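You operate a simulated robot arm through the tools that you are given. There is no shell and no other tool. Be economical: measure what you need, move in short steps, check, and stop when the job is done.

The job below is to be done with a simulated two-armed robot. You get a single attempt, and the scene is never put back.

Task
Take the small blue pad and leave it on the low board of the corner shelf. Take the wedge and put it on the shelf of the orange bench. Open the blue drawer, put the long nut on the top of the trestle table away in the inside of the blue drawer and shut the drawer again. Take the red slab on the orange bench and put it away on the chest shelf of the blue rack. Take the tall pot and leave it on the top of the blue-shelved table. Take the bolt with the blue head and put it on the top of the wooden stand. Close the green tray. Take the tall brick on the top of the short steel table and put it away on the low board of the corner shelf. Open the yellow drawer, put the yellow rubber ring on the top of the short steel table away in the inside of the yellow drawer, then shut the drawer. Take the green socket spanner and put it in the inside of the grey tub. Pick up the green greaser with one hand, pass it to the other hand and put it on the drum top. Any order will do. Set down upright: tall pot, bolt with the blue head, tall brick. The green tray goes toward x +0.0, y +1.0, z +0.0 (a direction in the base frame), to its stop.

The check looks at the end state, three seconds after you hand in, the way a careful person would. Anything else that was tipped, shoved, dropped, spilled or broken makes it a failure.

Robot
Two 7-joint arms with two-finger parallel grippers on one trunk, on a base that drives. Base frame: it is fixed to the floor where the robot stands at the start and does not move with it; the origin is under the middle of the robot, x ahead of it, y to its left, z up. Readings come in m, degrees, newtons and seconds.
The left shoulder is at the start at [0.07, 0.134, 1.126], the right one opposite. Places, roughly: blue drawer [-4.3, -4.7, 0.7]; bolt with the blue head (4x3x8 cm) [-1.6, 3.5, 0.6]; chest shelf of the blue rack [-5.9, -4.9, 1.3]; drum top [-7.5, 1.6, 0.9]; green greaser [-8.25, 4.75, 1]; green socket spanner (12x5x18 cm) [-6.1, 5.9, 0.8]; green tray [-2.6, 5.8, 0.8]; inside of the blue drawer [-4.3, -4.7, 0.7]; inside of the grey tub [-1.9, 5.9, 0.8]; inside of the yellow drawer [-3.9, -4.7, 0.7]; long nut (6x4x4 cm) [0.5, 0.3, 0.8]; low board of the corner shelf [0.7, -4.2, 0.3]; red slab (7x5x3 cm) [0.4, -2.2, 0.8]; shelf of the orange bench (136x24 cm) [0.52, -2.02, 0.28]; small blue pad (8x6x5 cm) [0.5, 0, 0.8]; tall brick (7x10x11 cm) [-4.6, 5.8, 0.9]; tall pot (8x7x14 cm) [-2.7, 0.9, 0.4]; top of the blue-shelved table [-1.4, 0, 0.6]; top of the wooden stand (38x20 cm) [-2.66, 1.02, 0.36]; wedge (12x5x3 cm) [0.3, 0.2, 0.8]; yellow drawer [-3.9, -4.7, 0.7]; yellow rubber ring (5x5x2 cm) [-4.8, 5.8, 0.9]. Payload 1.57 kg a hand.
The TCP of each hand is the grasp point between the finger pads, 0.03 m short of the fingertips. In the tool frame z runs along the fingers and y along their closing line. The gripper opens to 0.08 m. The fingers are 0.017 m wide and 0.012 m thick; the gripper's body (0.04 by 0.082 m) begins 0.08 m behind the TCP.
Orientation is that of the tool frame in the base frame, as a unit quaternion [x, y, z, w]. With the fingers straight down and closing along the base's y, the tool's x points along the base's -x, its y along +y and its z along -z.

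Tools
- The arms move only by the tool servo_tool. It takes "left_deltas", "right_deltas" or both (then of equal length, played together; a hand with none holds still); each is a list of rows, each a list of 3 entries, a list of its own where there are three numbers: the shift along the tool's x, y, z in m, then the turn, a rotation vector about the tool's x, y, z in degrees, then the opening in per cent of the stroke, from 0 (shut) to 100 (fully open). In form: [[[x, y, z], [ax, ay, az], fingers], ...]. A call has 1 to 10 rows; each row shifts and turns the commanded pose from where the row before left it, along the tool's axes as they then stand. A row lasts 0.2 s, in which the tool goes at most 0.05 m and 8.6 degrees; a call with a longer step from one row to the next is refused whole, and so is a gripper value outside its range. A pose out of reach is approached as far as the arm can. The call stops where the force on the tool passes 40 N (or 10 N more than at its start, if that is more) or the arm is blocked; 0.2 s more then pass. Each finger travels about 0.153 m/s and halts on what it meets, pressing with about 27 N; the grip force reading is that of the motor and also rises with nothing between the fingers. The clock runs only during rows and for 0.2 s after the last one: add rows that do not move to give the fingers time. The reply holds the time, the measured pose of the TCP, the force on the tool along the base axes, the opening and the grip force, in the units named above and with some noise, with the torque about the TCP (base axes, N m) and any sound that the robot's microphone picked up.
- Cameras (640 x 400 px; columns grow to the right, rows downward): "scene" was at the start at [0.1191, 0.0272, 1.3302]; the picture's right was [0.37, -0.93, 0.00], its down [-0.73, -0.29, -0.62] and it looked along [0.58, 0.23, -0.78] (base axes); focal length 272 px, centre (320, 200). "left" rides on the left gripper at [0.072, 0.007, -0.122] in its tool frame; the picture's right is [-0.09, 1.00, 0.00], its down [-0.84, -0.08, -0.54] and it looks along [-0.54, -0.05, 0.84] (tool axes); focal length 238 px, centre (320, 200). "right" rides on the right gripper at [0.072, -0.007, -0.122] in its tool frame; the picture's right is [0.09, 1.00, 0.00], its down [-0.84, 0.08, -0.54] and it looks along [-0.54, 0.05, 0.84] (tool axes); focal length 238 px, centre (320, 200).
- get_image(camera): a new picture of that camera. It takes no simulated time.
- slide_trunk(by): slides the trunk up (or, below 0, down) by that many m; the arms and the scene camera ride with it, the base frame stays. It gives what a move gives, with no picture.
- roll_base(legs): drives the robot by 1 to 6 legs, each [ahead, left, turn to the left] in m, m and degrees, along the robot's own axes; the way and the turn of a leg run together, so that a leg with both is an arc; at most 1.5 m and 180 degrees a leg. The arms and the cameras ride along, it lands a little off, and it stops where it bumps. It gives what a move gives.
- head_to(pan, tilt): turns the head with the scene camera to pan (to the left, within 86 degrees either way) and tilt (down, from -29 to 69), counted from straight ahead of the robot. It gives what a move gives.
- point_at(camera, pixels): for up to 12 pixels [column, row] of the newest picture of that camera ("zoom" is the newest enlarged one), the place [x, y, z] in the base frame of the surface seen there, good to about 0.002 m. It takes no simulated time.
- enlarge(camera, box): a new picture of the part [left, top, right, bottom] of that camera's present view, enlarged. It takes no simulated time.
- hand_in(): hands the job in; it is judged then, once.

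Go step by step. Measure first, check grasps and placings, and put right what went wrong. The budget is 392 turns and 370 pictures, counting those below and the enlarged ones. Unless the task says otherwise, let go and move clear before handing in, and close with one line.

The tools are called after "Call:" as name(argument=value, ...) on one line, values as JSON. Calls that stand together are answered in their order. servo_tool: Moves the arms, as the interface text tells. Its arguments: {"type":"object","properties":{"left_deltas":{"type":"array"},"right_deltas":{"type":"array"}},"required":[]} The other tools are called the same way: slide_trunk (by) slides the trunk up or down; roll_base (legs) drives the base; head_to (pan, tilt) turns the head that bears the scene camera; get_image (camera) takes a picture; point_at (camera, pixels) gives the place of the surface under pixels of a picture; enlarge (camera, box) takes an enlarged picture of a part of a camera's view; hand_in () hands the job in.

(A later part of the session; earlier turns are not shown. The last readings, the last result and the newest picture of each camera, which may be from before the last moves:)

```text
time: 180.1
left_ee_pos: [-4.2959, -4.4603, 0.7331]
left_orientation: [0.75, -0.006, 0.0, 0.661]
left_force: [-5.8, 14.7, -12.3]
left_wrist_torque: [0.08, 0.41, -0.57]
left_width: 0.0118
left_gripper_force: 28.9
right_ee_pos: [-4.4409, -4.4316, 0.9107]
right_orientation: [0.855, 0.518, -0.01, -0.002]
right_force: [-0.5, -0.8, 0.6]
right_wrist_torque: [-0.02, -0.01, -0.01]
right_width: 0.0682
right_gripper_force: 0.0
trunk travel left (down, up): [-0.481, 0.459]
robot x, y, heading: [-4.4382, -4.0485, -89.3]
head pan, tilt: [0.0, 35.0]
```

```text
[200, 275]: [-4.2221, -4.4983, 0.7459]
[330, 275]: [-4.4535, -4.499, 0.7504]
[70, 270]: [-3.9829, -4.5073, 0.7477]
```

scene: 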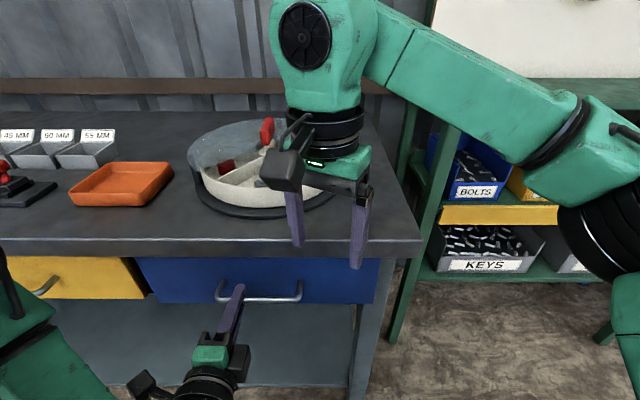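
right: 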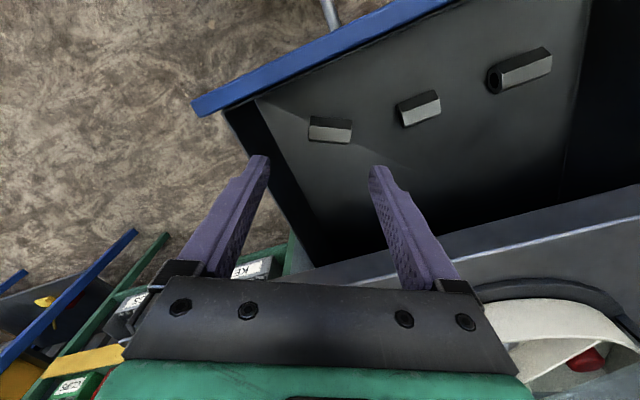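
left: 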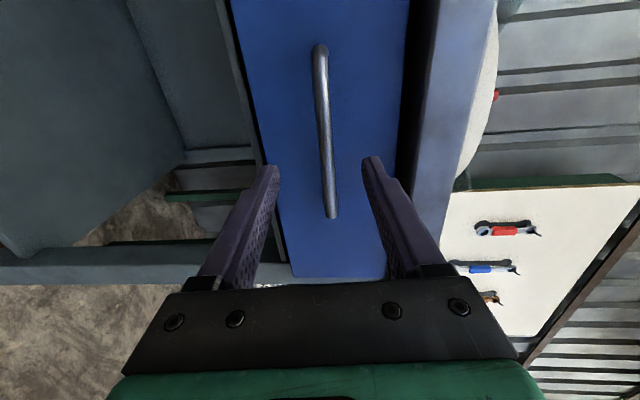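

Call:
servo_tool(left_deltas=[[[0, 0, 0], [0, 0, 0], 60], [[0, 0, 0], [0, 0, 0], 60], [[0, 0, 0], [0, 0, 0], 60]])

Call:
roll_base(legs=[[-0.3, 0, 0]])

Call:
get_image(camera="scene")

Call:
point_at(camera="scene", pixels=[[230, 195], [320, 195], [120, 195]])

```text
time: 180.9
left_ee_pos: [-4.2959, -4.4605, 0.7321]
left_orientation: [0.75, -0.005, -0.001, 0.661]
left_force: [-0.1, -0.1, 0.2]
left_wrist_torque: [0.01, 0.02, 0.0]
left_width: 0.0481
left_gripper_force: 0.0
right_ee_pos: [-4.4399, -4.4334, 0.9112]
right_orientation: [0.855, 0.519, -0.009, -0.002]
right_force: [0.1, 0.2, 0.8]
right_wrist_torque: [0.0, 0.01, -0.02]
right_width: 0.0683
right_gripper_force: 0.1
trunk travel left (down, up): [-0.481, 0.459]
robot x, y, heading: [-4.4342, -4.0552, -89.5]
head pan, tilt: [0.0, 35.0]
```

```text
time: 182.9
left_ee_pos: [-4.2989, -4.1585, 0.7333]
left_orientation: [0.75, -0.006, -0.001, 0.661]
left_force: [-0.3, -0.2, 0.2]
left_wrist_torque: [-0.01, -0.02, 0.01]
left_width: 0.048
left_gripper_force: 0.1
right_ee_pos: [-4.4421, -4.129, 0.9101]
right_orientation: [0.856, 0.518, -0.011, -0.003]
right_force: [0.5, -0.3, 0.5]
right_wrist_torque: [-0.03, 0.01, -0.01]
right_width: 0.0681
right_gripper_force: 0.0
trunk travel left (down, up): [-0.481, 0.459]
robot x, y, heading: [-4.4378, -3.7457, -89.7]
head pan, tilt: [0.0, 35.0]
```

```text
295 pictures are left
```

scene: 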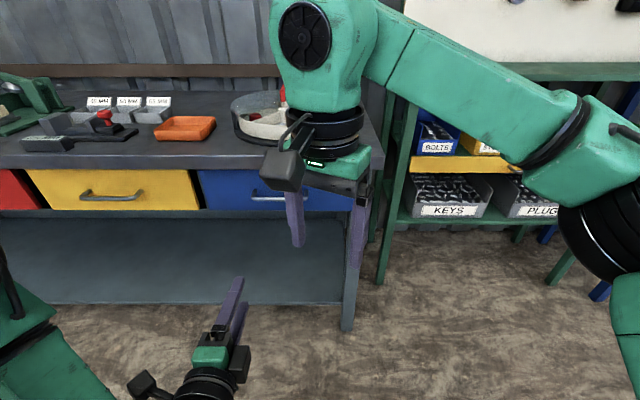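

```text
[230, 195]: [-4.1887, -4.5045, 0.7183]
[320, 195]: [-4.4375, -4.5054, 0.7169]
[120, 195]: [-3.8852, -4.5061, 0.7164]
```

Blue drawer is shut (face y −4.505, level with yellow). Next I'll turn around to survey the hall to the north for the greaser and drum.

Call:
roll_base(legs=[[-0.4, 0, 0], [0, 0, 180]])

Call:
slide_trunk(by=0.45)

Call:
head_to(pan=25, tilt=12)

Call:
get_image(camera="scene")

```text
time: 192.8
left_ee_pos: [-4.5816, -2.9444, 0.7333]
left_orientation: [0.0, 0.751, 0.661, -0.005]
left_force: [-0.1, -0.4, 0.6]
left_wrist_torque: [-0.01, -0.03, 0.01]
left_width: 0.0477
left_gripper_force: 0.1
right_ee_pos: [-4.438, -2.9697, 0.9105]
right_orientation: [-0.524, 0.852, -0.004, 0.01]
right_force: [0.2, 0.2, -0.4]
right_wrist_torque: [0.03, 0.05, 0.02]
right_width: 0.068
right_gripper_force: 0.1
trunk travel left (down, up): [-0.481, 0.459]
robot x, y, heading: [-4.4388, -3.352, 91.1]
head pan, tilt: [0.0, 35.0]
```

```text
refused: 0.45 is not a number from -0.4 to 0.4
```

```text
time: 193.7
left_ee_pos: [-4.5819, -2.9455, 0.7333]
left_orientation: [0.001, 0.75, 0.662, -0.005]
left_force: [-0.1, -0.2, 0.2]
left_wrist_torque: [-0.01, 0.03, -0.01]
left_width: 0.0482
left_gripper_force: 0.1
right_ee_pos: [-4.4377, -2.97, 0.9118]
right_orientation: [-0.524, 0.852, -0.003, 0.01]
right_force: [1.0, 0.3, 0.4]
right_wrist_torque: [0.02, 0.03, 0.03]
right_width: 0.068
right_gripper_force: 0.0
trunk travel left (down, up): [-0.481, 0.459]
robot x, y, heading: [-4.4371, -3.35, 91.1]
head pan, tilt: [25.0, 12.0]
```

```text
294 pictures are left
```

scene: 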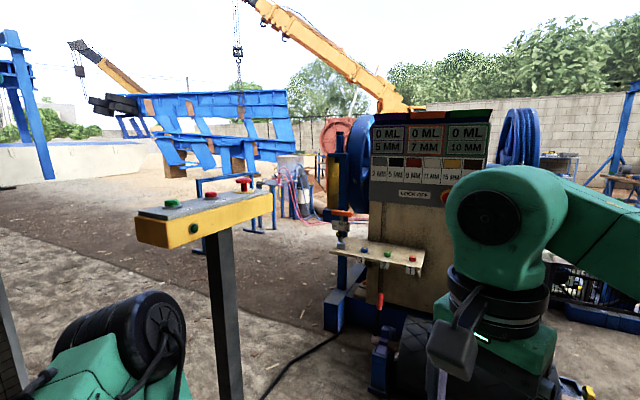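

Call:
slide_trunk(by=0.4)

Call:
head_to(pan=35, tilt=20)

Call:
get_image(camera="scene")

Call:
head_to(pan=-35, tilt=20)

Call:
get_image(camera="scene")

```text
time: 197.5
left_ee_pos: [-4.5823, -2.9453, 1.1332]
left_orientation: [0.0, 0.75, 0.661, -0.005]
left_force: [-0.6, -0.6, 0.3]
left_wrist_torque: [0.02, 0.0, -0.02]
left_width: 0.048
left_gripper_force: 0.0
right_ee_pos: [-4.4383, -2.9694, 1.3109]
right_orientation: [-0.524, 0.852, -0.003, 0.01]
right_force: [1.2, -0.4, 0.3]
right_wrist_torque: [0.03, -0.01, 0.0]
right_width: 0.0682
right_gripper_force: 0.1
trunk travel left (down, up): [-0.881, 0.059]
robot x, y, heading: [-4.4379, -3.3467, 91.1]
head pan, tilt: [25.0, 12.0]
```

```text
time: 198.2
left_ee_pos: [-4.5819, -2.9449, 1.1326]
left_orientation: [0.001, 0.75, 0.662, -0.004]
left_force: [0.7, 0.0, 0.8]
left_wrist_torque: [0.02, -0.01, -0.02]
left_width: 0.0479
left_gripper_force: 0.1
right_ee_pos: [-4.4365, -2.9702, 1.3109]
right_orientation: [-0.524, 0.852, -0.003, 0.01]
right_force: [-0.5, 0.1, -0.4]
right_wrist_torque: [-0.02, 0.01, 0.04]
right_width: 0.068
right_gripper_force: 0.2
trunk travel left (down, up): [-0.881, 0.059]
robot x, y, heading: [-4.4374, -3.3486, 91.1]
head pan, tilt: [35.0, 20.0]
```

```text
293 pictures are left
```

scene: 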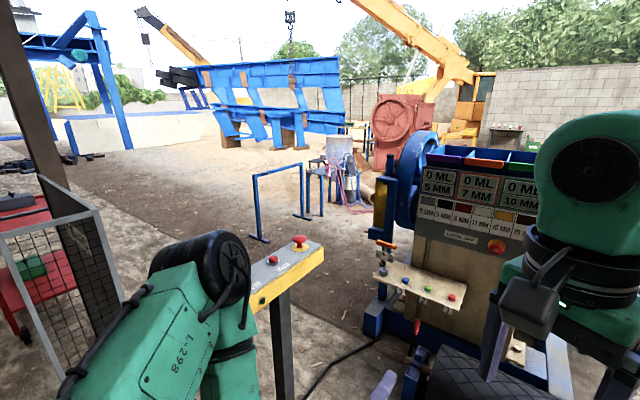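

```text
time: 199.7
left_ee_pos: [-4.5822, -2.9452, 1.1327]
left_orientation: [0.001, 0.75, 0.661, -0.004]
left_force: [-0.4, -0.3, 0.4]
left_wrist_torque: [-0.01, 0.03, 0.04]
left_width: 0.048
left_gripper_force: 0.0
right_ee_pos: [-4.4363, -2.9703, 1.3117]
right_orientation: [-0.524, 0.852, -0.003, 0.01]
right_force: [0.8, 0.6, 1.0]
right_wrist_torque: [-0.01, 0.01, 0.01]
right_width: 0.0679
right_gripper_force: 0.1
trunk travel left (down, up): [-0.881, 0.059]
robot x, y, heading: [-4.4343, -3.3517, 91.1]
head pan, tilt: [-35.0, 20.0]
```

```text
292 pictures are left
```

scene: 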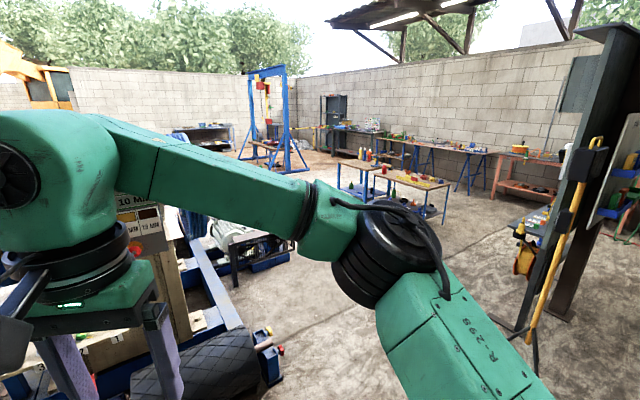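

Call:
point_at(camera="scene", pixels=[[300, 300], [235, 290], [280, 380], [285, 165], [345, 185], [375, 195], [445, 225], [420, 180], [325, 150], [210, 150], [255, 265], [510, 330]])

Call:
head_to(pan=45, tilt=20)

Call:
get_image(camera="scene")

Call:
point_at(camera="scene", pixels=[[270, 225], [300, 270], [325, 185], [120, 200], [115, 300], [230, 190], [280, 160], [430, 150], [60, 300], [380, 330], [345, 280], [300, 200]])

```text
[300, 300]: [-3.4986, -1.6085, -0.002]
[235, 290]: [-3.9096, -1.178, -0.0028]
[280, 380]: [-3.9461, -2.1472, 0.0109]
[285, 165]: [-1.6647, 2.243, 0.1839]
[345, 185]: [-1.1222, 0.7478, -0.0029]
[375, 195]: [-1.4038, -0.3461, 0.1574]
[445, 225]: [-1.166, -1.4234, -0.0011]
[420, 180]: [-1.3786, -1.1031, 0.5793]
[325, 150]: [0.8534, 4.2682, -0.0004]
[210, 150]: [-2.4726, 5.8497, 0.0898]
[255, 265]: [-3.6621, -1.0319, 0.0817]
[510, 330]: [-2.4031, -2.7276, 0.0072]
```

```text
time: 201.2
left_ee_pos: [-4.5807, -2.9455, 1.1326]
left_orientation: [0.0, 0.75, 0.661, -0.005]
left_force: [0.4, -0.8, 0.1]
left_wrist_torque: [-0.01, 0.01, -0.04]
left_width: 0.048
left_gripper_force: 0.1
right_ee_pos: [-4.4375, -2.9708, 1.3102]
right_orientation: [-0.524, 0.852, -0.003, 0.01]
right_force: [0.5, 0.4, 0.6]
right_wrist_torque: [0.01, -0.01, -0.02]
right_width: 0.068
right_gripper_force: 0.0
trunk travel left (down, up): [-0.881, 0.059]
robot x, y, heading: [-4.4383, -3.3485, 91.2]
head pan, tilt: [45.0, 20.0]
```

```text
291 pictures are left
```

scene: 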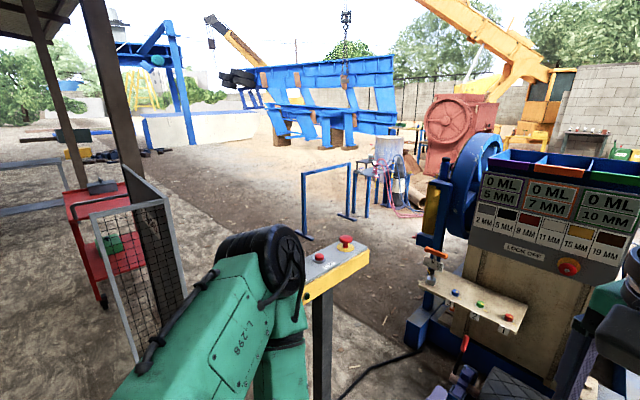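

```text
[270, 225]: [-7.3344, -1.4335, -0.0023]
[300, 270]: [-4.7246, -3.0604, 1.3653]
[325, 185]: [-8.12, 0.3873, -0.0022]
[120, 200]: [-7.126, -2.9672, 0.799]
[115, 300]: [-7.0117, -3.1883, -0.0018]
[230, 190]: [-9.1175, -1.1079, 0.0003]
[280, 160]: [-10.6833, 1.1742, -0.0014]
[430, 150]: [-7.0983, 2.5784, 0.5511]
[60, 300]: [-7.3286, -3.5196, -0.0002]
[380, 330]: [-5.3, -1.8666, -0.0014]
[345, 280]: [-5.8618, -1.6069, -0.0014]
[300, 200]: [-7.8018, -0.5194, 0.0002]
```

Call:
point_at(camera="scene", pixels=[[306, 236], [346, 216], [388, 138], [388, 165], [372, 200], [405, 214], [322, 395], [345, 262], [420, 190], [365, 375], [400, 240], [440, 235]])

Call:
enlarge(camera="scene", box=[290, 110, 480, 250])

```text
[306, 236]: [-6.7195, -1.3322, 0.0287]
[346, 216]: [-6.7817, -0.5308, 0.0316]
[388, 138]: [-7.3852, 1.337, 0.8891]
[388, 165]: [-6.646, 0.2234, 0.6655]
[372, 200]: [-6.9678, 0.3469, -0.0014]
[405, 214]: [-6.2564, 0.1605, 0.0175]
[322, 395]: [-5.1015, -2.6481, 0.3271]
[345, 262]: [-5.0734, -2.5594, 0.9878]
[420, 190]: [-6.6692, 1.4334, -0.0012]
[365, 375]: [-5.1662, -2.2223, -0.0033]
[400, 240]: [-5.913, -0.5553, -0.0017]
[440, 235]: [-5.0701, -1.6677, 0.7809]
```

```text
2.86 times, centred on (385, 180) of scene
```

zoom: 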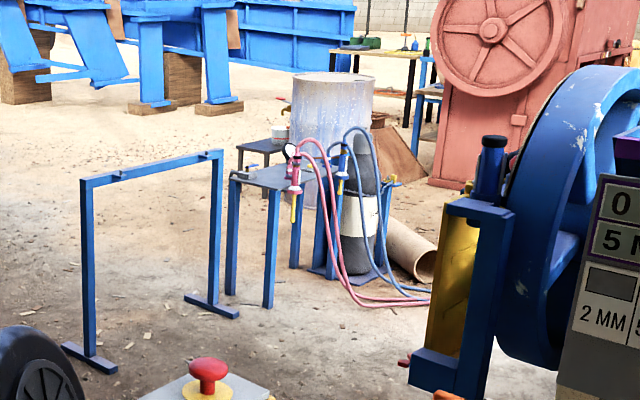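

The drum (−7.4,1.4) stands behind a small table and gas bottle; I'll go around the west side of the pedestal and barrier.

Call:
roll_base(legs=[[-0.1, 1.45, 0], [1.4, 0, 0], [0, 1.4, 0], [0, 0.8, 0]])

Call:
head_to(pan=0, tilt=18)

Call:
get_image(camera="scene")

```text
time: 205.7
left_ee_pos: [-5.4655, -3.0305, 1.1323]
left_orientation: [-0.007, 0.751, 0.66, -0.009]
left_force: [1.0, 0.2, 1.0]
left_wrist_torque: [-0.05, 0.02, 0.08]
left_width: 0.0477
left_gripper_force: 0.1
right_ee_pos: [-5.3209, -3.0515, 1.3092]
right_orientation: [-0.533, 0.846, -0.005, 0.008]
right_force: [0.1, 0.0, -0.5]
right_wrist_torque: [0.0, -0.05, 0.0]
right_width: 0.068
right_gripper_force: 0.0
trunk travel left (down, up): [-0.881, 0.059]
robot x, y, heading: [-5.315, -3.4351, 92.6]
head pan, tilt: [45.0, 20.0]
stopped in leg 1: the robot was blocked; the commanded pose is now the measured one
```

```text
time: 206.8
left_ee_pos: [-5.4646, -3.034, 1.1342]
left_orientation: [-0.007, 0.75, 0.662, -0.009]
left_force: [-0.9, -0.5, 0.3]
left_wrist_torque: [0.01, 0.0, 0.03]
left_width: 0.0481
left_gripper_force: 0.1
right_ee_pos: [-5.3224, -3.0559, 1.3108]
right_orientation: [-0.533, 0.846, -0.003, 0.01]
right_force: [0.3, 0.5, 0.1]
right_wrist_torque: [-0.02, 0.0, 0.0]
right_width: 0.0679
right_gripper_force: 0.1
trunk travel left (down, up): [-0.881, 0.059]
robot x, y, heading: [-5.3125, -3.4358, 92.2]
head pan, tilt: [0.0, 18.0]
```

```text
289 pictures are left
```

scene: 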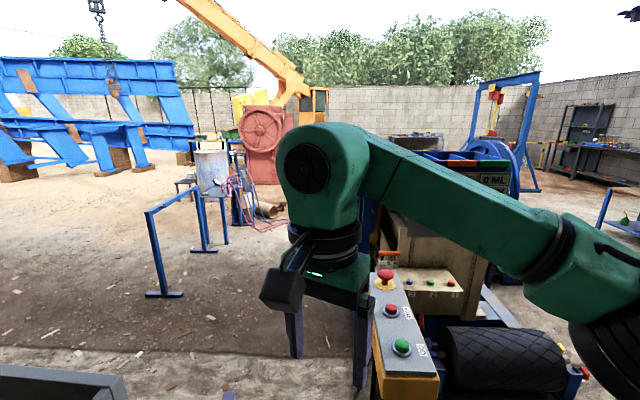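

The left elbow met the steel column at (−5.9,−3.0). I'll check the mesh panel's height (100,375) to see whether the elbow clears it.

Call:
point_at(camera="scene", pixels=[[100, 375], [30, 370], [120, 395], [390, 290], [405, 372], [165, 290], [205, 245], [212, 155], [575, 345], [480, 290]])

Call:
head_to(pan=75, tilt=25)

Call:
get_image(camera="scene")

```text
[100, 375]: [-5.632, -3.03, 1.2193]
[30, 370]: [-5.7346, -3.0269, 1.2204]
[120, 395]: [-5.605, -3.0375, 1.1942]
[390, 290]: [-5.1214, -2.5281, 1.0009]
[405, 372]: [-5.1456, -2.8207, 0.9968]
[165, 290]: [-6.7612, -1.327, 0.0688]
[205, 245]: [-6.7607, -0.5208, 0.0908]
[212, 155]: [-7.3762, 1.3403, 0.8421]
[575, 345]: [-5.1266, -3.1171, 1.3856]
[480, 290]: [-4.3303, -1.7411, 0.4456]
```

```text
time: 208.2
left_ee_pos: [-5.4659, -3.0347, 1.1345]
left_orientation: [-0.006, 0.749, 0.662, -0.009]
left_force: [0.2, -0.8, -0.6]
left_wrist_torque: [-0.03, 0.0, 0.01]
left_width: 0.0481
left_gripper_force: 0.2
right_ee_pos: [-5.3212, -3.0576, 1.3101]
right_orientation: [-0.533, 0.846, -0.003, 0.009]
right_force: [-0.6, 0.8, 0.0]
right_wrist_torque: [0.01, 0.0, -0.02]
right_width: 0.0679
right_gripper_force: 0.1
trunk travel left (down, up): [-0.881, 0.059]
robot x, y, heading: [-5.3139, -3.4385, 92.5]
head pan, tilt: [75.0, 25.0]
```

```text
288 pictures are left
```

scene: 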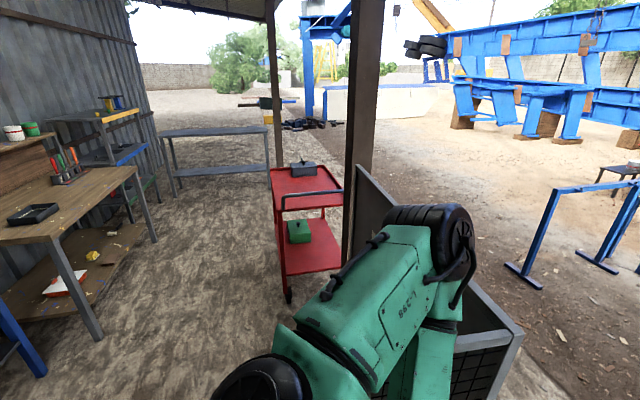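

Call:
point_at(camera="scene", pixels=[[290, 298], [340, 180], [272, 175], [102, 335], [152, 240], [180, 200], [275, 160], [510, 335], [440, 270], [250, 245], [282, 165], [525, 290]])

```text
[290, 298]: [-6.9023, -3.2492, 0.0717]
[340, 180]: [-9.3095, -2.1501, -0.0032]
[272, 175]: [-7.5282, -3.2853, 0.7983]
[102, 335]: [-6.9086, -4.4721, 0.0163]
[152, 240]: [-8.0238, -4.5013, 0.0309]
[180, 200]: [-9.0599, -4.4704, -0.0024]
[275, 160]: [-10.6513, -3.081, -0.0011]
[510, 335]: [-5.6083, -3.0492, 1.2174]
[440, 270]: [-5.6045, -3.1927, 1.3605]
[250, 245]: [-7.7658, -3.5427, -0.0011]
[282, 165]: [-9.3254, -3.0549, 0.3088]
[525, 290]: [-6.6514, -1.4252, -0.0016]
```

Call:
roll_base(legs=[[0, 0, -2.3], [-0.45, 0, 0], [0, 1.45, 0], [0, 1.45, 0], [1.4, 0, 0], [1.4, 0, 0]])

Call:
head_to(pan=-10, tilt=15)

Call:
get_image(camera="scene")

```text
time: 238.3
left_ee_pos: [-8.2537, -0.6579, 1.1348]
left_orientation: [0.032, 0.749, 0.661, 0.025]
left_force: [-0.3, 0.3, 0.3]
left_wrist_torque: [0.0, 0.04, 0.03]
left_width: 0.0481
left_gripper_force: 0.0
right_ee_pos: [-8.116, -0.6951, 1.3106]
right_orientation: [-0.49, 0.872, -0.004, 0.01]
right_force: [-0.8, 0.0, -0.7]
right_wrist_torque: [-0.01, 0.02, 0.01]
right_width: 0.0679
right_gripper_force: 0.1
trunk travel left (down, up): [-0.881, 0.059]
robot x, y, heading: [-8.1454, -1.0732, 86.7]
head pan, tilt: [75.0, 25.0]
```

```text
time: 239.9
left_ee_pos: [-8.2559, -0.6574, 1.1341]
left_orientation: [0.032, 0.749, 0.662, 0.024]
left_force: [0.6, -1.4, -0.5]
left_wrist_torque: [0.01, 0.02, -0.02]
left_width: 0.0481
left_gripper_force: 0.0
right_ee_pos: [-8.1146, -0.6936, 1.3105]
right_orientation: [-0.49, 0.872, -0.003, 0.009]
right_force: [0.2, -1.4, -0.8]
right_wrist_torque: [0.02, 0.02, 0.0]
right_width: 0.0679
right_gripper_force: 0.1
trunk travel left (down, up): [-0.881, 0.059]
robot x, y, heading: [-8.1453, -1.073, 86.3]
head pan, tilt: [-10.0, 15.0]
```

```text
287 pictures are left
```

scene: 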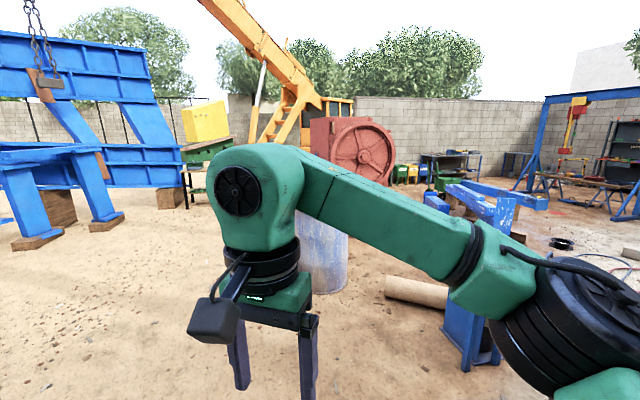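

Call:
point_at(camera="scene", pixels=[[105, 225], [170, 200], [205, 145], [190, 205], [320, 290], [415, 285], [345, 150], [25, 240], [300, 270], [210, 120]])

Call:
enlarge(camera="scene", box=[150, 80, 350, 220])

```text
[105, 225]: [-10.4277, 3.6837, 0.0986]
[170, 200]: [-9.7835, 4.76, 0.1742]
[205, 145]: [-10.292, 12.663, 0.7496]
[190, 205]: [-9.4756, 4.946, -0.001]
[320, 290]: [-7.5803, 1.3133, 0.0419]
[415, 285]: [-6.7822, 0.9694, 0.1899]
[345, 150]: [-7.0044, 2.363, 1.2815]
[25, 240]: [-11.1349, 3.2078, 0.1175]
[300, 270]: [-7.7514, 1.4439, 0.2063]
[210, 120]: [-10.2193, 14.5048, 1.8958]
```

```text
2.86 times, centred on (250, 150) of scene
```

zoom: 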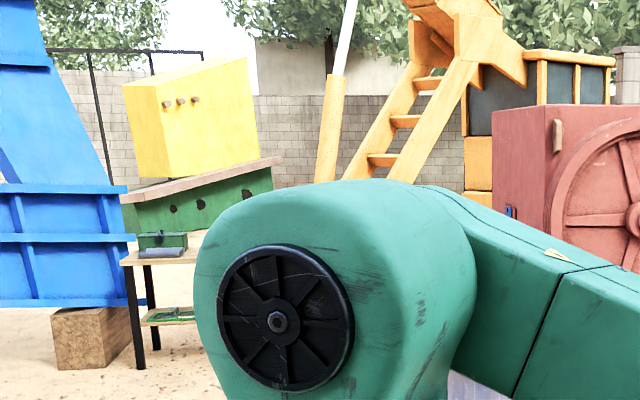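

Call:
roll_base(legs=[[0, 0, 3.5], [0, 0.3, 0], [1.4, 0, 0], [1.4, 0, 0], [1.3, 0, 0]])

Call:
servo_tool(right_deltas=[[[0.03, -0.03, 0.02], [0, 0, 0], 80], [[0.03, -0.03, 0.02], [0, 0, 0], 80], [[0.0, -0.04, 0.02], [0, 0, 0], 80], [[0.0, -0.04, 0.02], [0, 0, 0], 80], [[0.0, -0.04, 0.02], [0, 0, 0], 80]])

Call:
head_to(pan=0, tilt=25)

Call:
get_image(camera="scene")

```text
time: 261.7
left_ee_pos: [-8.6025, 3.4294, 1.1334]
left_orientation: [0.012, 0.749, 0.663, 0.006]
left_force: [-0.2, 0.3, 0.5]
left_wrist_torque: [0.0, 0.01, 0.01]
left_width: 0.0481
left_gripper_force: 0.2
right_ee_pos: [-8.4611, 3.3997, 1.3104]
right_orientation: [-0.514, 0.858, -0.003, 0.01]
right_force: [-0.1, -0.2, 0.0]
right_wrist_torque: [0.0, 0.02, 0.01]
right_width: 0.068
right_gripper_force: 0.0
trunk travel left (down, up): [-0.881, 0.059]
robot x, y, heading: [-8.4707, 3.0154, 89.7]
head pan, tilt: [-10.0, 15.0]
```

```text
time: 262.9
left_ee_pos: [-8.6008, 3.4267, 1.1344]
left_orientation: [0.012, 0.749, 0.662, 0.006]
left_force: [0.6, -0.5, -0.2]
left_wrist_torque: [0.0, 0.01, -0.01]
left_width: 0.0478
left_gripper_force: 0.1
right_ee_pos: [-8.3242, 3.2601, 1.2134]
right_orientation: [-0.514, 0.858, -0.002, 0.01]
right_force: [0.6, 0.1, -0.2]
right_wrist_torque: [0.02, 0.0, 0.0]
right_width: 0.0641
right_gripper_force: 0.0
trunk travel left (down, up): [-0.881, 0.059]
robot x, y, heading: [-8.4735, 3.0199, 89.7]
head pan, tilt: [-10.0, 15.0]
```

```text
time: 263.6
left_ee_pos: [-8.6026, 3.4299, 1.1341]
left_orientation: [0.01, 0.749, 0.662, 0.007]
left_force: [-0.3, -0.4, -0.3]
left_wrist_torque: [-0.01, 0.02, -0.01]
left_width: 0.0479
left_gripper_force: 0.0
right_ee_pos: [-8.3254, 3.2628, 1.2148]
right_orientation: [-0.513, 0.858, -0.003, 0.01]
right_force: [0.2, -0.7, 1.2]
right_wrist_torque: [0.03, -0.01, 0.04]
right_width: 0.0639
right_gripper_force: 0.0
trunk travel left (down, up): [-0.881, 0.059]
robot x, y, heading: [-8.4685, 3.0222, 89.5]
head pan, tilt: [0.0, 25.0]
```

```text
285 pictures are left
```

scene: 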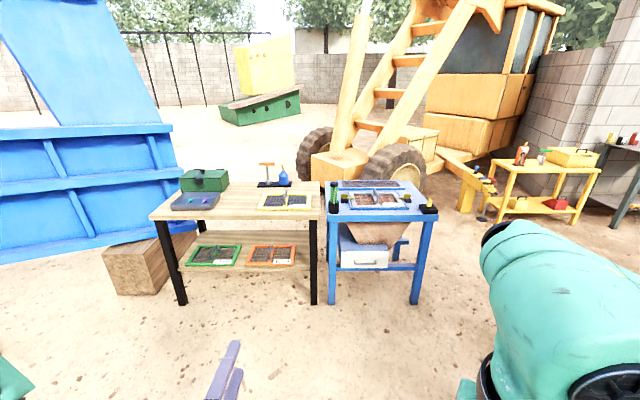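

Call:
enlarge(camera="scene", box=[240, 150, 450, 260])

Call:
point_at(camera="zoom", pixels=[[285, 150], [283, 110], [285, 190], [275, 150], [297, 150], [315, 165], [300, 190], [570, 185], [350, 190], [560, 220]])

```text
3.05 times, centred on (345, 205) of scene
```

zoom: 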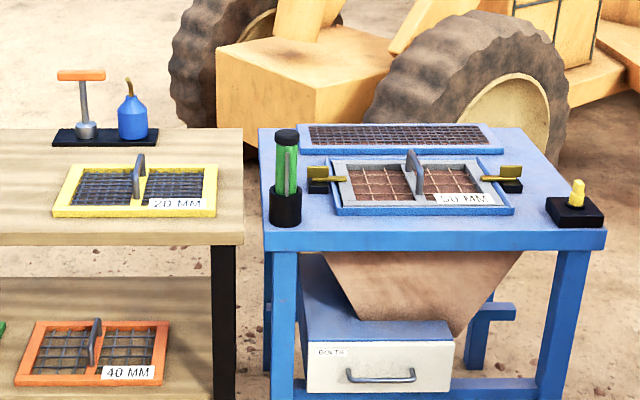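

```text
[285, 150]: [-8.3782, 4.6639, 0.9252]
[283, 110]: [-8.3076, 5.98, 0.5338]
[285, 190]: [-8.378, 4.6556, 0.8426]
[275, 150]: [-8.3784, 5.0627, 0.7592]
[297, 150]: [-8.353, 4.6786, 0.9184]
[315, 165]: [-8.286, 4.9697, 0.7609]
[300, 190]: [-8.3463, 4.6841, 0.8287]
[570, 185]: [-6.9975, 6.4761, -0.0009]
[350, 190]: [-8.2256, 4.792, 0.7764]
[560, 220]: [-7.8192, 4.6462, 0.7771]
```

The green greaser stands at (−8.365,4.67) in a black cup (zoom 285,150). I'll roll the left tool so it closes horizontally, then come closer.

Call:
servo_tool(left_deltas=[[[0, 0, 0], [0, 0, -8.5], 100], [[0, 0, 0], [0, 0, -8.5], 100], [[0, 0, 0], [0, 0, -8.5], 100], [[0, 0, 0], [0, 0, -8.5], 100], [[0, 0, 0], [0, 0, -8.5], 100], [[0, 0, 0], [0, 0, -8.5], 100], [[0, 0, 0], [0, 0, -8.5], 100], [[0, 0, 0], [0, 0, -8.5], 100], [[0, 0, 0], [0, 0, -8.5], 100], [[0, 0, 0], [0, 0, -8.5], 100]])

Call:
roll_base(legs=[[0, -0.23, 0], [0.5, 0, 0]])

Call:
servo_tool(left_deltas=[[[0, 0, 0], [0, 0, -5], 100], [[0, 0, 0], [0, -5, 0], 100], [[0, 0, 0], [0, 0, 0], 100]])

Call:
get_image(camera="scene")

```text
time: 265.8
left_ee_pos: [-8.6044, 3.4326, 1.1335]
left_orientation: [-0.499, 0.559, 0.483, 0.453]
left_force: [-0.5, 0.3, 0.0]
left_wrist_torque: [0.03, 0.03, -0.02]
left_width: 0.0801
left_gripper_force: 0.0
left hand out of reach, approached as far as the arm can: row 1
right_ee_pos: [-8.3264, 3.263, 1.2146]
right_orientation: [-0.514, 0.858, -0.003, 0.01]
right_force: [-0.2, 0.5, -0.5]
right_wrist_torque: [-0.01, 0.0, -0.05]
right_width: 0.0641
right_gripper_force: 0.0
trunk travel left (down, up): [-0.881, 0.059]
robot x, y, heading: [-8.472, 3.022, 89.6]
head pan, tilt: [0.0, 25.0]
```

```text
time: 270.1
left_ee_pos: [-8.3769, 3.9305, 1.134]
left_orientation: [-0.498, 0.56, 0.484, 0.452]
left_force: [-0.2, -0.7, 0.0]
left_wrist_torque: [-0.02, 0.02, -0.03]
left_width: 0.0801
left_gripper_force: 0.1
right_ee_pos: [-8.0975, 3.7591, 1.2148]
right_orientation: [-0.514, 0.858, -0.003, 0.01]
right_force: [0.5, -0.6, -0.4]
right_wrist_torque: [0.01, 0.0, 0.01]
right_width: 0.064
right_gripper_force: 0.0
trunk travel left (down, up): [-0.881, 0.059]
robot x, y, heading: [-8.2385, 3.5169, 89.3]
head pan, tilt: [0.0, 25.0]
```

```text
time: 270.9
left_ee_pos: [-8.3857, 3.9349, 1.1431]
left_orientation: [-0.502, 0.517, 0.486, 0.495]
left_force: [1.0, -0.1, 0.3]
left_wrist_torque: [-0.04, 0.04, -0.01]
left_width: 0.0799
left_gripper_force: 0.0
left hand out of reach, approached as far as the arm can: row 2
right_ee_pos: [-8.0966, 3.7612, 1.2145]
right_orientation: [-0.513, 0.858, -0.004, 0.01]
right_force: [1.1, 0.4, -0.3]
right_wrist_torque: [0.02, 0.0, 0.01]
right_width: 0.0642
right_gripper_force: 0.1
trunk travel left (down, up): [-0.881, 0.059]
robot x, y, heading: [-8.2428, 3.5152, 89.9]
head pan, tilt: [0.0, 25.0]
```

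```text
283 pictures are left
```

scene: 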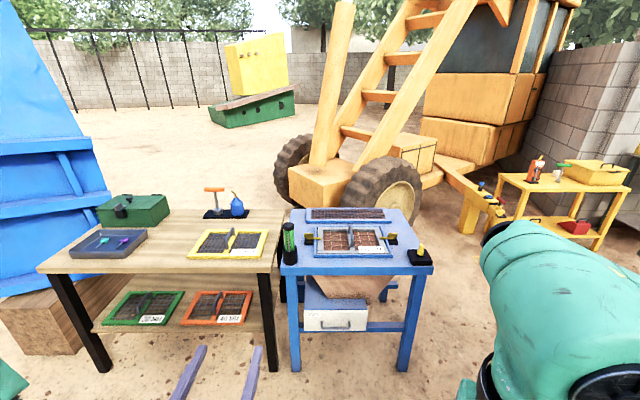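

Call:
enlarge(camera="scene", box=[260, 205, 340, 280])

Call:
get_image(camera="left")

```text
5.33 times, centred on (300, 242) of scene
```

zoom: 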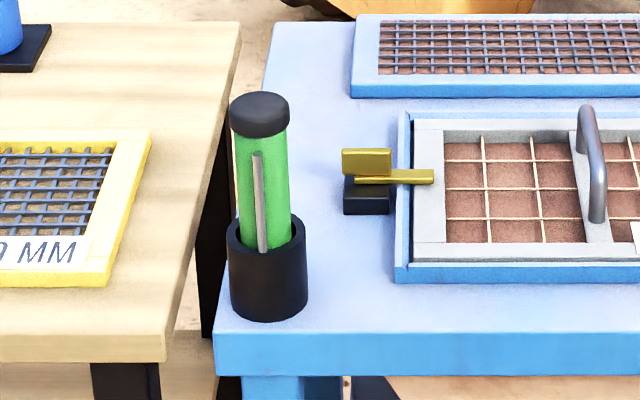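

```text
281 pictures are left
```

left: 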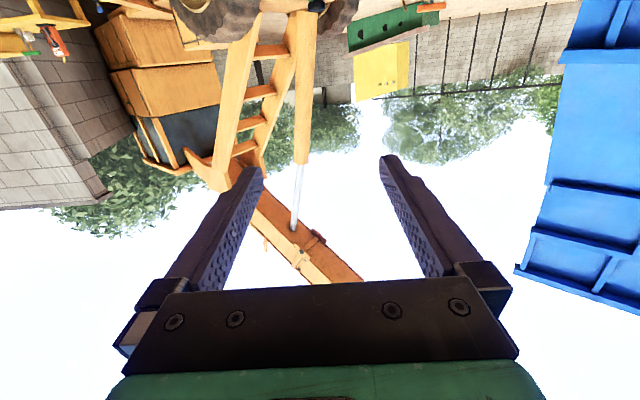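

Call:
point_at(camera="zoom", pixels=[[258, 100], [235, 125], [283, 125], [244, 170], [285, 170], [262, 200], [268, 245], [230, 260], [305, 260], [268, 312], [275, 97], [350, 300]])

```text
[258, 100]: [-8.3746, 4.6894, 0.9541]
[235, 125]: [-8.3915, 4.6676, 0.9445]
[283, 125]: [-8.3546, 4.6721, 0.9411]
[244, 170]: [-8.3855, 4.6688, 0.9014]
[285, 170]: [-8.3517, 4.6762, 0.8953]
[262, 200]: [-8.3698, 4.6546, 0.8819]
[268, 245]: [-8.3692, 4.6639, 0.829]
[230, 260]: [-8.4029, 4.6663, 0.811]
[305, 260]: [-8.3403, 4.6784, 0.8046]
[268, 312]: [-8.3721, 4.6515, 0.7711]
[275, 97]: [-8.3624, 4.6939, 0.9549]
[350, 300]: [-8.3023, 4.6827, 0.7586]
```

Call:
slide_trunk(by=-0.258)

Call:
servo_tool(right_deltas=[[[0, 0, -0.04], [0, 0, 0], 100], [[0, 0, -0.04], [0, 0, 0], 100], [[0, 0, -0.04], [0, 0, 0], 100], [[0, 0, -0.04], [0, 0, 0], 100], [[0, 0, -0.04], [0, 0, 0], 100]])

Call:
roll_base(legs=[[0.58, -0.015, 0]])

Call:
get_image(camera="left")

Call:
get_image(camera="scene")

```text
time: 273.5
left_ee_pos: [-8.386, 3.9341, 0.8856]
left_orientation: [-0.501, 0.517, 0.485, 0.496]
left_force: [1.0, 0.2, -0.1]
left_wrist_torque: [0.03, -0.01, 0.01]
left_width: 0.0803
left_gripper_force: 0.0
right_ee_pos: [-8.0966, 3.7619, 0.9564]
right_orientation: [-0.515, 0.857, -0.003, 0.01]
right_force: [-0.6, -0.4, 0.1]
right_wrist_torque: [-0.01, 0.01, -0.02]
right_width: 0.0639
right_gripper_force: 0.1
trunk travel left (down, up): [-0.623, 0.317]
robot x, y, heading: [-8.2422, 3.5173, 89.9]
head pan, tilt: [0.0, 25.0]
```

```text
time: 274.7
left_ee_pos: [-8.3863, 3.933, 0.8868]
left_orientation: [-0.501, 0.517, 0.485, 0.496]
left_force: [-0.1, 0.1, 0.8]
left_wrist_torque: [-0.02, -0.01, -0.04]
left_width: 0.0801
left_gripper_force: 0.0
right_ee_pos: [-8.1049, 3.7588, 1.1614]
right_orientation: [-0.515, 0.857, -0.001, 0.011]
right_force: [0.2, -0.3, 0.2]
right_wrist_torque: [0.02, 0.02, -0.01]
right_width: 0.0802
right_gripper_force: 0.1
trunk travel left (down, up): [-0.623, 0.317]
robot x, y, heading: [-8.2373, 3.52, 89.8]
head pan, tilt: [0.0, 25.0]
```

```text
time: 278.1
left_ee_pos: [-8.3617, 4.546, 0.8858]
left_orientation: [-0.499, 0.519, 0.484, 0.498]
left_force: [0.3, 0.3, 0.2]
left_wrist_torque: [0.0, 0.0, 0.0]
left_width: 0.0797
left_gripper_force: 0.0
right_ee_pos: [-8.0795, 4.3705, 1.1602]
right_orientation: [-0.51, 0.86, -0.003, 0.01]
right_force: [0.1, 1.0, -0.3]
right_wrist_torque: [-0.03, 0.02, 0.0]
right_width: 0.0802
right_gripper_force: 0.0
trunk travel left (down, up): [-0.623, 0.317]
robot x, y, heading: [-8.2209, 4.1292, 89.3]
head pan, tilt: [0.0, 25.0]
```

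```text
280 pictures are left
```

left: 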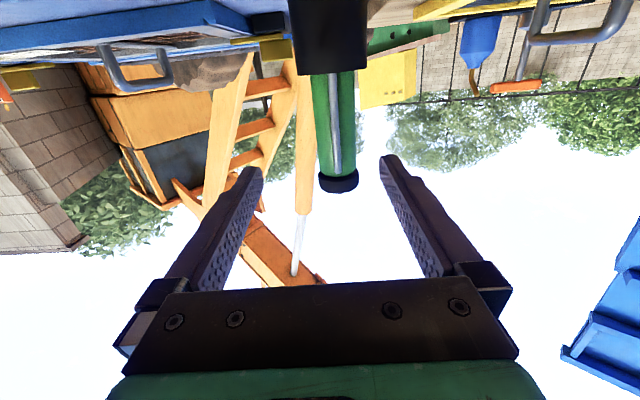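

```text
279 pictures are left
```

scene: 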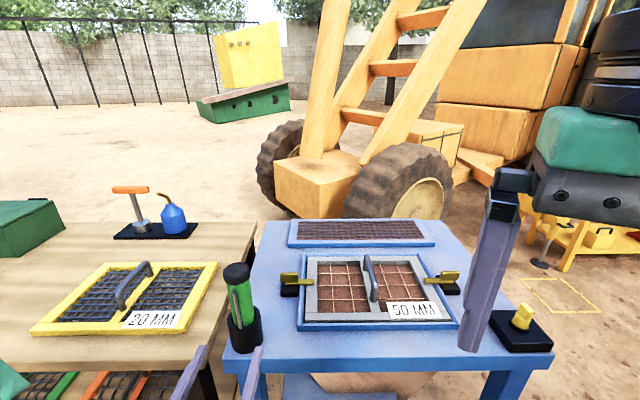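

Call:
point_at(camera="left", pixels=[[315, 120], [333, 120], [353, 120], [338, 185], [335, 65]])

Call:
point_at(camera="scene", pixels=[[240, 268], [227, 273], [250, 270], [233, 300], [251, 295]])

```text
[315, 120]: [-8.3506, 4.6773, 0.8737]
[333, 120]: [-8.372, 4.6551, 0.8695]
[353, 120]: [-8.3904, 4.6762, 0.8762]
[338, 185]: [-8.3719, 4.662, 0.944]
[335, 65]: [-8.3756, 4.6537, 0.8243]
```

```text
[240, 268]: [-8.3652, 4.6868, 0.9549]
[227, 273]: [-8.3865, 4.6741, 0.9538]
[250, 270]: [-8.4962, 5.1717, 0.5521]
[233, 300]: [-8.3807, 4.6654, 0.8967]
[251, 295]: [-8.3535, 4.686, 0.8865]
```

Call:
roll_base(legs=[[0.132, 0.01, 0]])

Call:
servo_tool(left_deltas=[[[0, 0, 0], [0, 0, 0], 60], [[0, 0, 0], [0, 0, 0], 30], [[0, 0, 0], [0, 0, 0], 0], [[0, 0, 0], [0, 0, 0], 0]])

Call:
get_image(camera="scene")

```text
time: 279.4
left_ee_pos: [-8.3716, 4.6769, 0.8852]
left_orientation: [-0.501, 0.518, 0.484, 0.496]
left_force: [0.3, -0.9, -1.0]
left_wrist_torque: [-0.01, -0.02, -0.01]
left_width: 0.0801
left_gripper_force: 0.0
right_ee_pos: [-8.09, 4.5018, 1.16]
right_orientation: [-0.512, 0.859, -0.003, 0.011]
right_force: [0.1, -0.6, -0.6]
right_wrist_torque: [0.0, 0.01, 0.0]
right_width: 0.0802
right_gripper_force: 0.0
trunk travel left (down, up): [-0.623, 0.317]
robot x, y, heading: [-8.2276, 4.2589, 89.3]
head pan, tilt: [0.0, 25.0]
```

```text
time: 280.4
left_ee_pos: [-8.3721, 4.6761, 0.8845]
left_orientation: [-0.501, 0.519, 0.484, 0.496]
left_force: [0.1, -1.0, -0.7]
left_wrist_torque: [-0.23, -0.08, -0.02]
left_width: 0.0431
left_gripper_force: 26.8
right_ee_pos: [-8.0901, 4.5036, 1.1589]
right_orientation: [-0.512, 0.859, -0.003, 0.009]
right_force: [-0.7, 0.0, 0.0]
right_wrist_torque: [0.04, -0.02, 0.0]
right_width: 0.0802
right_gripper_force: 0.2
trunk travel left (down, up): [-0.623, 0.317]
robot x, y, heading: [-8.2306, 4.263, 89.5]
head pan, tilt: [0.0, 25.0]
```

```text
278 pictures are left
```

scene: 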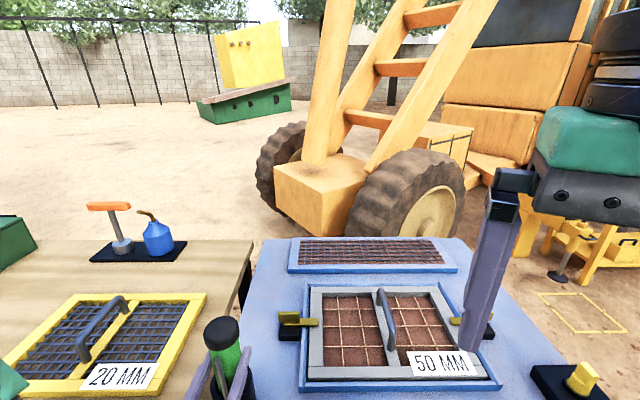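

Call:
slide_trunk(by=0.18)

Call:
roll_base(legs=[[-0.6, 0, 0]])

Call:
head_to(pan=0, tilt=50)

Call:
get_image(camera="scene")

Call:
get_image(camera="left")

```text
time: 282.4
left_ee_pos: [-8.3711, 4.6776, 1.065]
left_orientation: [-0.501, 0.519, 0.484, 0.496]
left_force: [0.9, 0.2, -4.6]
left_wrist_torque: [-0.07, -0.05, -0.04]
left_width: 0.0432
left_gripper_force: 26.3
right_ee_pos: [-8.0896, 4.5034, 1.3407]
right_orientation: [-0.513, 0.858, -0.002, 0.011]
right_force: [-0.6, -0.3, 0.1]
right_wrist_torque: [-0.01, 0.02, 0.02]
right_width: 0.0802
right_gripper_force: 0.0
trunk travel left (down, up): [-0.803, 0.137]
robot x, y, heading: [-8.229, 4.2583, 89.5]
head pan, tilt: [0.0, 25.0]
```

```text
time: 285.8
left_ee_pos: [-8.3769, 4.0738, 1.0654]
left_orientation: [-0.502, 0.519, 0.484, 0.495]
left_force: [0.2, 0.1, -5.6]
left_wrist_torque: [-0.06, 0.11, 0.03]
left_width: 0.043
left_gripper_force: 27.0
right_ee_pos: [-8.0945, 3.8994, 1.3396]
right_orientation: [-0.512, 0.859, -0.003, 0.01]
right_force: [0.6, 0.2, -0.2]
right_wrist_torque: [-0.03, -0.02, -0.01]
right_width: 0.08
right_gripper_force: 0.0
trunk travel left (down, up): [-0.803, 0.137]
robot x, y, heading: [-8.2388, 3.6526, 89.8]
head pan, tilt: [0.0, 25.0]
```

```text
time: 286.7
left_ee_pos: [-8.3785, 4.0713, 1.0654]
left_orientation: [-0.502, 0.518, 0.484, 0.495]
left_force: [0.0, 0.5, -5.0]
left_wrist_torque: [-0.06, 0.07, 0.0]
left_width: 0.0429
left_gripper_force: 27.1
right_ee_pos: [-8.0949, 3.8989, 1.3409]
right_orientation: [-0.512, 0.859, -0.003, 0.01]
right_force: [-1.2, 0.4, 0.7]
right_wrist_torque: [-0.01, 0.0, 0.02]
right_width: 0.0799
right_gripper_force: 0.1
trunk travel left (down, up): [-0.803, 0.137]
robot x, y, heading: [-8.2365, 3.6559, 89.5]
head pan, tilt: [0.0, 50.0]
```

```text
277 pictures are left
```

scene: 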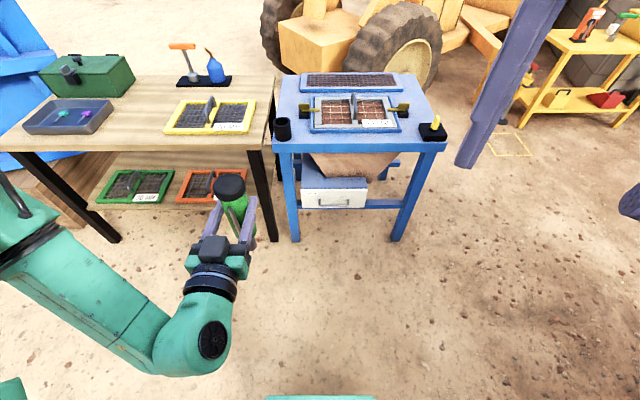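

```text
276 pictures are left
```

left: 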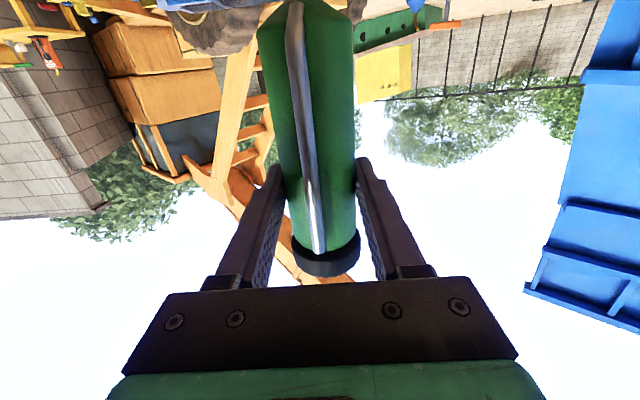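

Greaser is held and its cup stayed on the table (283,130). Now the right hand comes over from above for the hand-over.

Call:
servo_tool(right_deltas=[[[0, 0, 0], [0, 0, -7], 100], [[0, 0, 0], [0, 0, -7], 100], [[0, 0, 0], [0, 0, -7], 100], [[0, 0, 0], [0, 0, -7], 100], [[-0.0247, 0.04, 0.0114], [0, 0, 0], 100], [[-0.0247, 0.04, 0.0114], [0, 0, 0], 100], [[-0.0247, 0.04, 0.0114], [0, 0, 0], 100], [[-0.0247, 0.04, 0.0114], [0, 0, 0], 100], [[-0.0247, 0.04, 0.0114], [0, 0, 0], 100], [[-0.0247, 0.04, 0.0114], [0, 0, 0], 100]])

Call:
get_image(camera="right")

```text
time: 288.9
left_ee_pos: [-8.3792, 4.0726, 1.0654]
left_orientation: [-0.501, 0.519, 0.482, 0.497]
left_force: [-0.4, 0.3, -4.6]
left_wrist_torque: [-0.03, 0.09, -0.02]
left_width: 0.0425
left_gripper_force: 26.8
right_ee_pos: [-8.3371, 4.0506, 1.2644]
right_orientation: [-0.704, 0.71, -0.008, 0.01]
right_force: [-0.4, -0.3, -0.5]
right_wrist_torque: [0.03, -0.01, 0.04]
right_width: 0.0798
right_gripper_force: 0.1
trunk travel left (down, up): [-0.803, 0.137]
robot x, y, heading: [-8.237, 3.6511, 89.5]
head pan, tilt: [0.0, 50.0]
```

```text
275 pictures are left
```

right: 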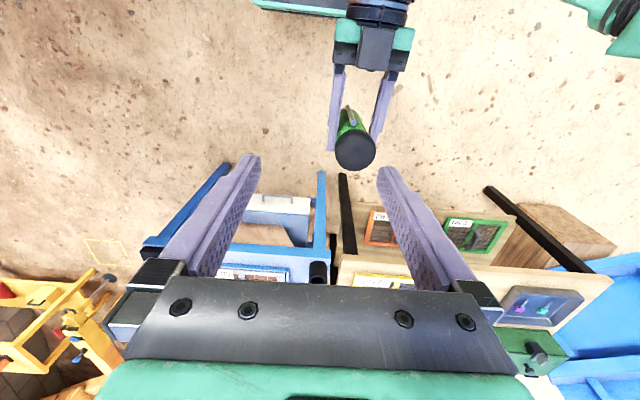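

Call:
point_at(camera="right", pixels=[[355, 150], [338, 150], [374, 150], [355, 135], [355, 165], [352, 115]])

```text
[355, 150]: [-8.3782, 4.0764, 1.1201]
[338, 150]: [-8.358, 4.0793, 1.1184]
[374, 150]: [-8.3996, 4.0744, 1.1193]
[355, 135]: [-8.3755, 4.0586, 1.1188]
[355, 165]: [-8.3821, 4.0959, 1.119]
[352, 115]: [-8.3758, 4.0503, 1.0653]
```

Call:
servo_tool(right_deltas=[[[-0.013, 0.021, 0], [0, 0, 0], 100], [[-0.013, 0.021, 0], [0, 0, 0], 100], [[0, 0, 0.035], [0, 0, 0], 100], [[0, 0, 0.035], [0, 0, 0], 100], [[0, 0, 0.035], [0, 0, 0], 100], [[0, 0, 0], [0, 0, 0], 100]])

Call:
get_image(camera="right")

Call:
get_image(camera="scene")

```text
time: 290.3
left_ee_pos: [-8.378, 4.0735, 1.0648]
left_orientation: [-0.501, 0.519, 0.484, 0.496]
left_force: [0.0, -0.4, -5.0]
left_wrist_torque: [-0.03, -0.04, -0.02]
left_width: 0.0416
left_gripper_force: 26.7
right_ee_pos: [-8.3579, 4.0643, 1.162]
right_orientation: [-0.704, 0.71, -0.005, 0.009]
right_force: [0.3, -0.1, 1.0]
right_wrist_torque: [0.01, 0.02, 0.0]
right_width: 0.0801
right_gripper_force: 0.1
right hand out of reach, approached as far as the arm can: row 2
trunk travel left (down, up): [-0.803, 0.137]
robot x, y, heading: [-8.2364, 3.6549, 89.8]
head pan, tilt: [0.0, 50.0]
```

```text
274 pictures are left
```

right: 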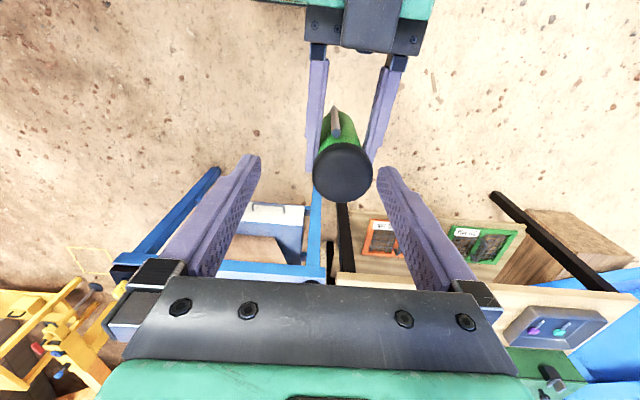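

```text
273 pictures are left
```

scene: 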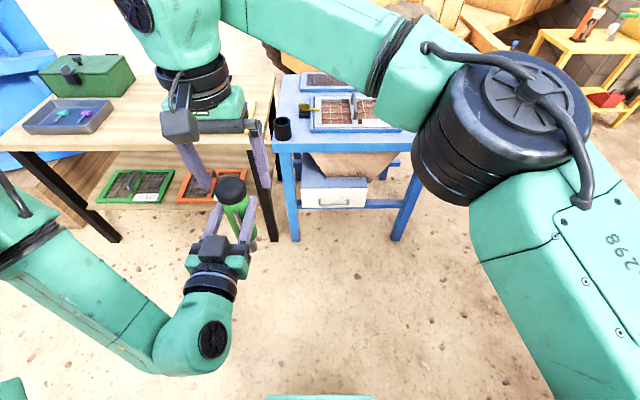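

Call:
servo_tool(left_deltas=[[[0, -0.011, 0], [0, 0, 0], 0], [[0, -0.011, 0], [0, 0, 0], 0]])

Call:
get_image(camera="right")

Call:
point_at(camera="right", pixels=[[330, 170], [320, 170], [350, 170], [340, 150]])

```text
time: 290.9
left_ee_pos: [-8.3642, 4.0739, 1.0756]
left_orientation: [-0.501, 0.52, 0.483, 0.495]
left_force: [-0.2, -0.7, -4.3]
left_wrist_torque: [-0.04, 0.0, 0.0]
left_width: 0.0413
left_gripper_force: 27.2
left hand out of reach, approached as far as the arm can: row 1, 2
right_ee_pos: [-8.3591, 4.0655, 1.1624]
right_orientation: [-0.704, 0.71, -0.005, 0.01]
right_force: [0.2, 0.9, -0.5]
right_wrist_torque: [0.0, 0.01, 0.01]
right_width: 0.0801
right_gripper_force: 0.1
trunk travel left (down, up): [-0.803, 0.137]
robot x, y, heading: [-8.2346, 3.6544, 89.3]
head pan, tilt: [0.0, 50.0]
```

```text
272 pictures are left
```

right: 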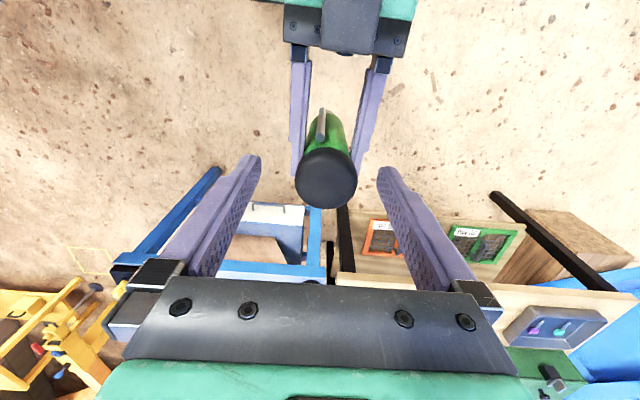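

```text
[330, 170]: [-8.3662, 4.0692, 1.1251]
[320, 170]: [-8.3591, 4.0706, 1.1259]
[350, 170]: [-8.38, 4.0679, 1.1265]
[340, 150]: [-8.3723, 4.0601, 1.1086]
```

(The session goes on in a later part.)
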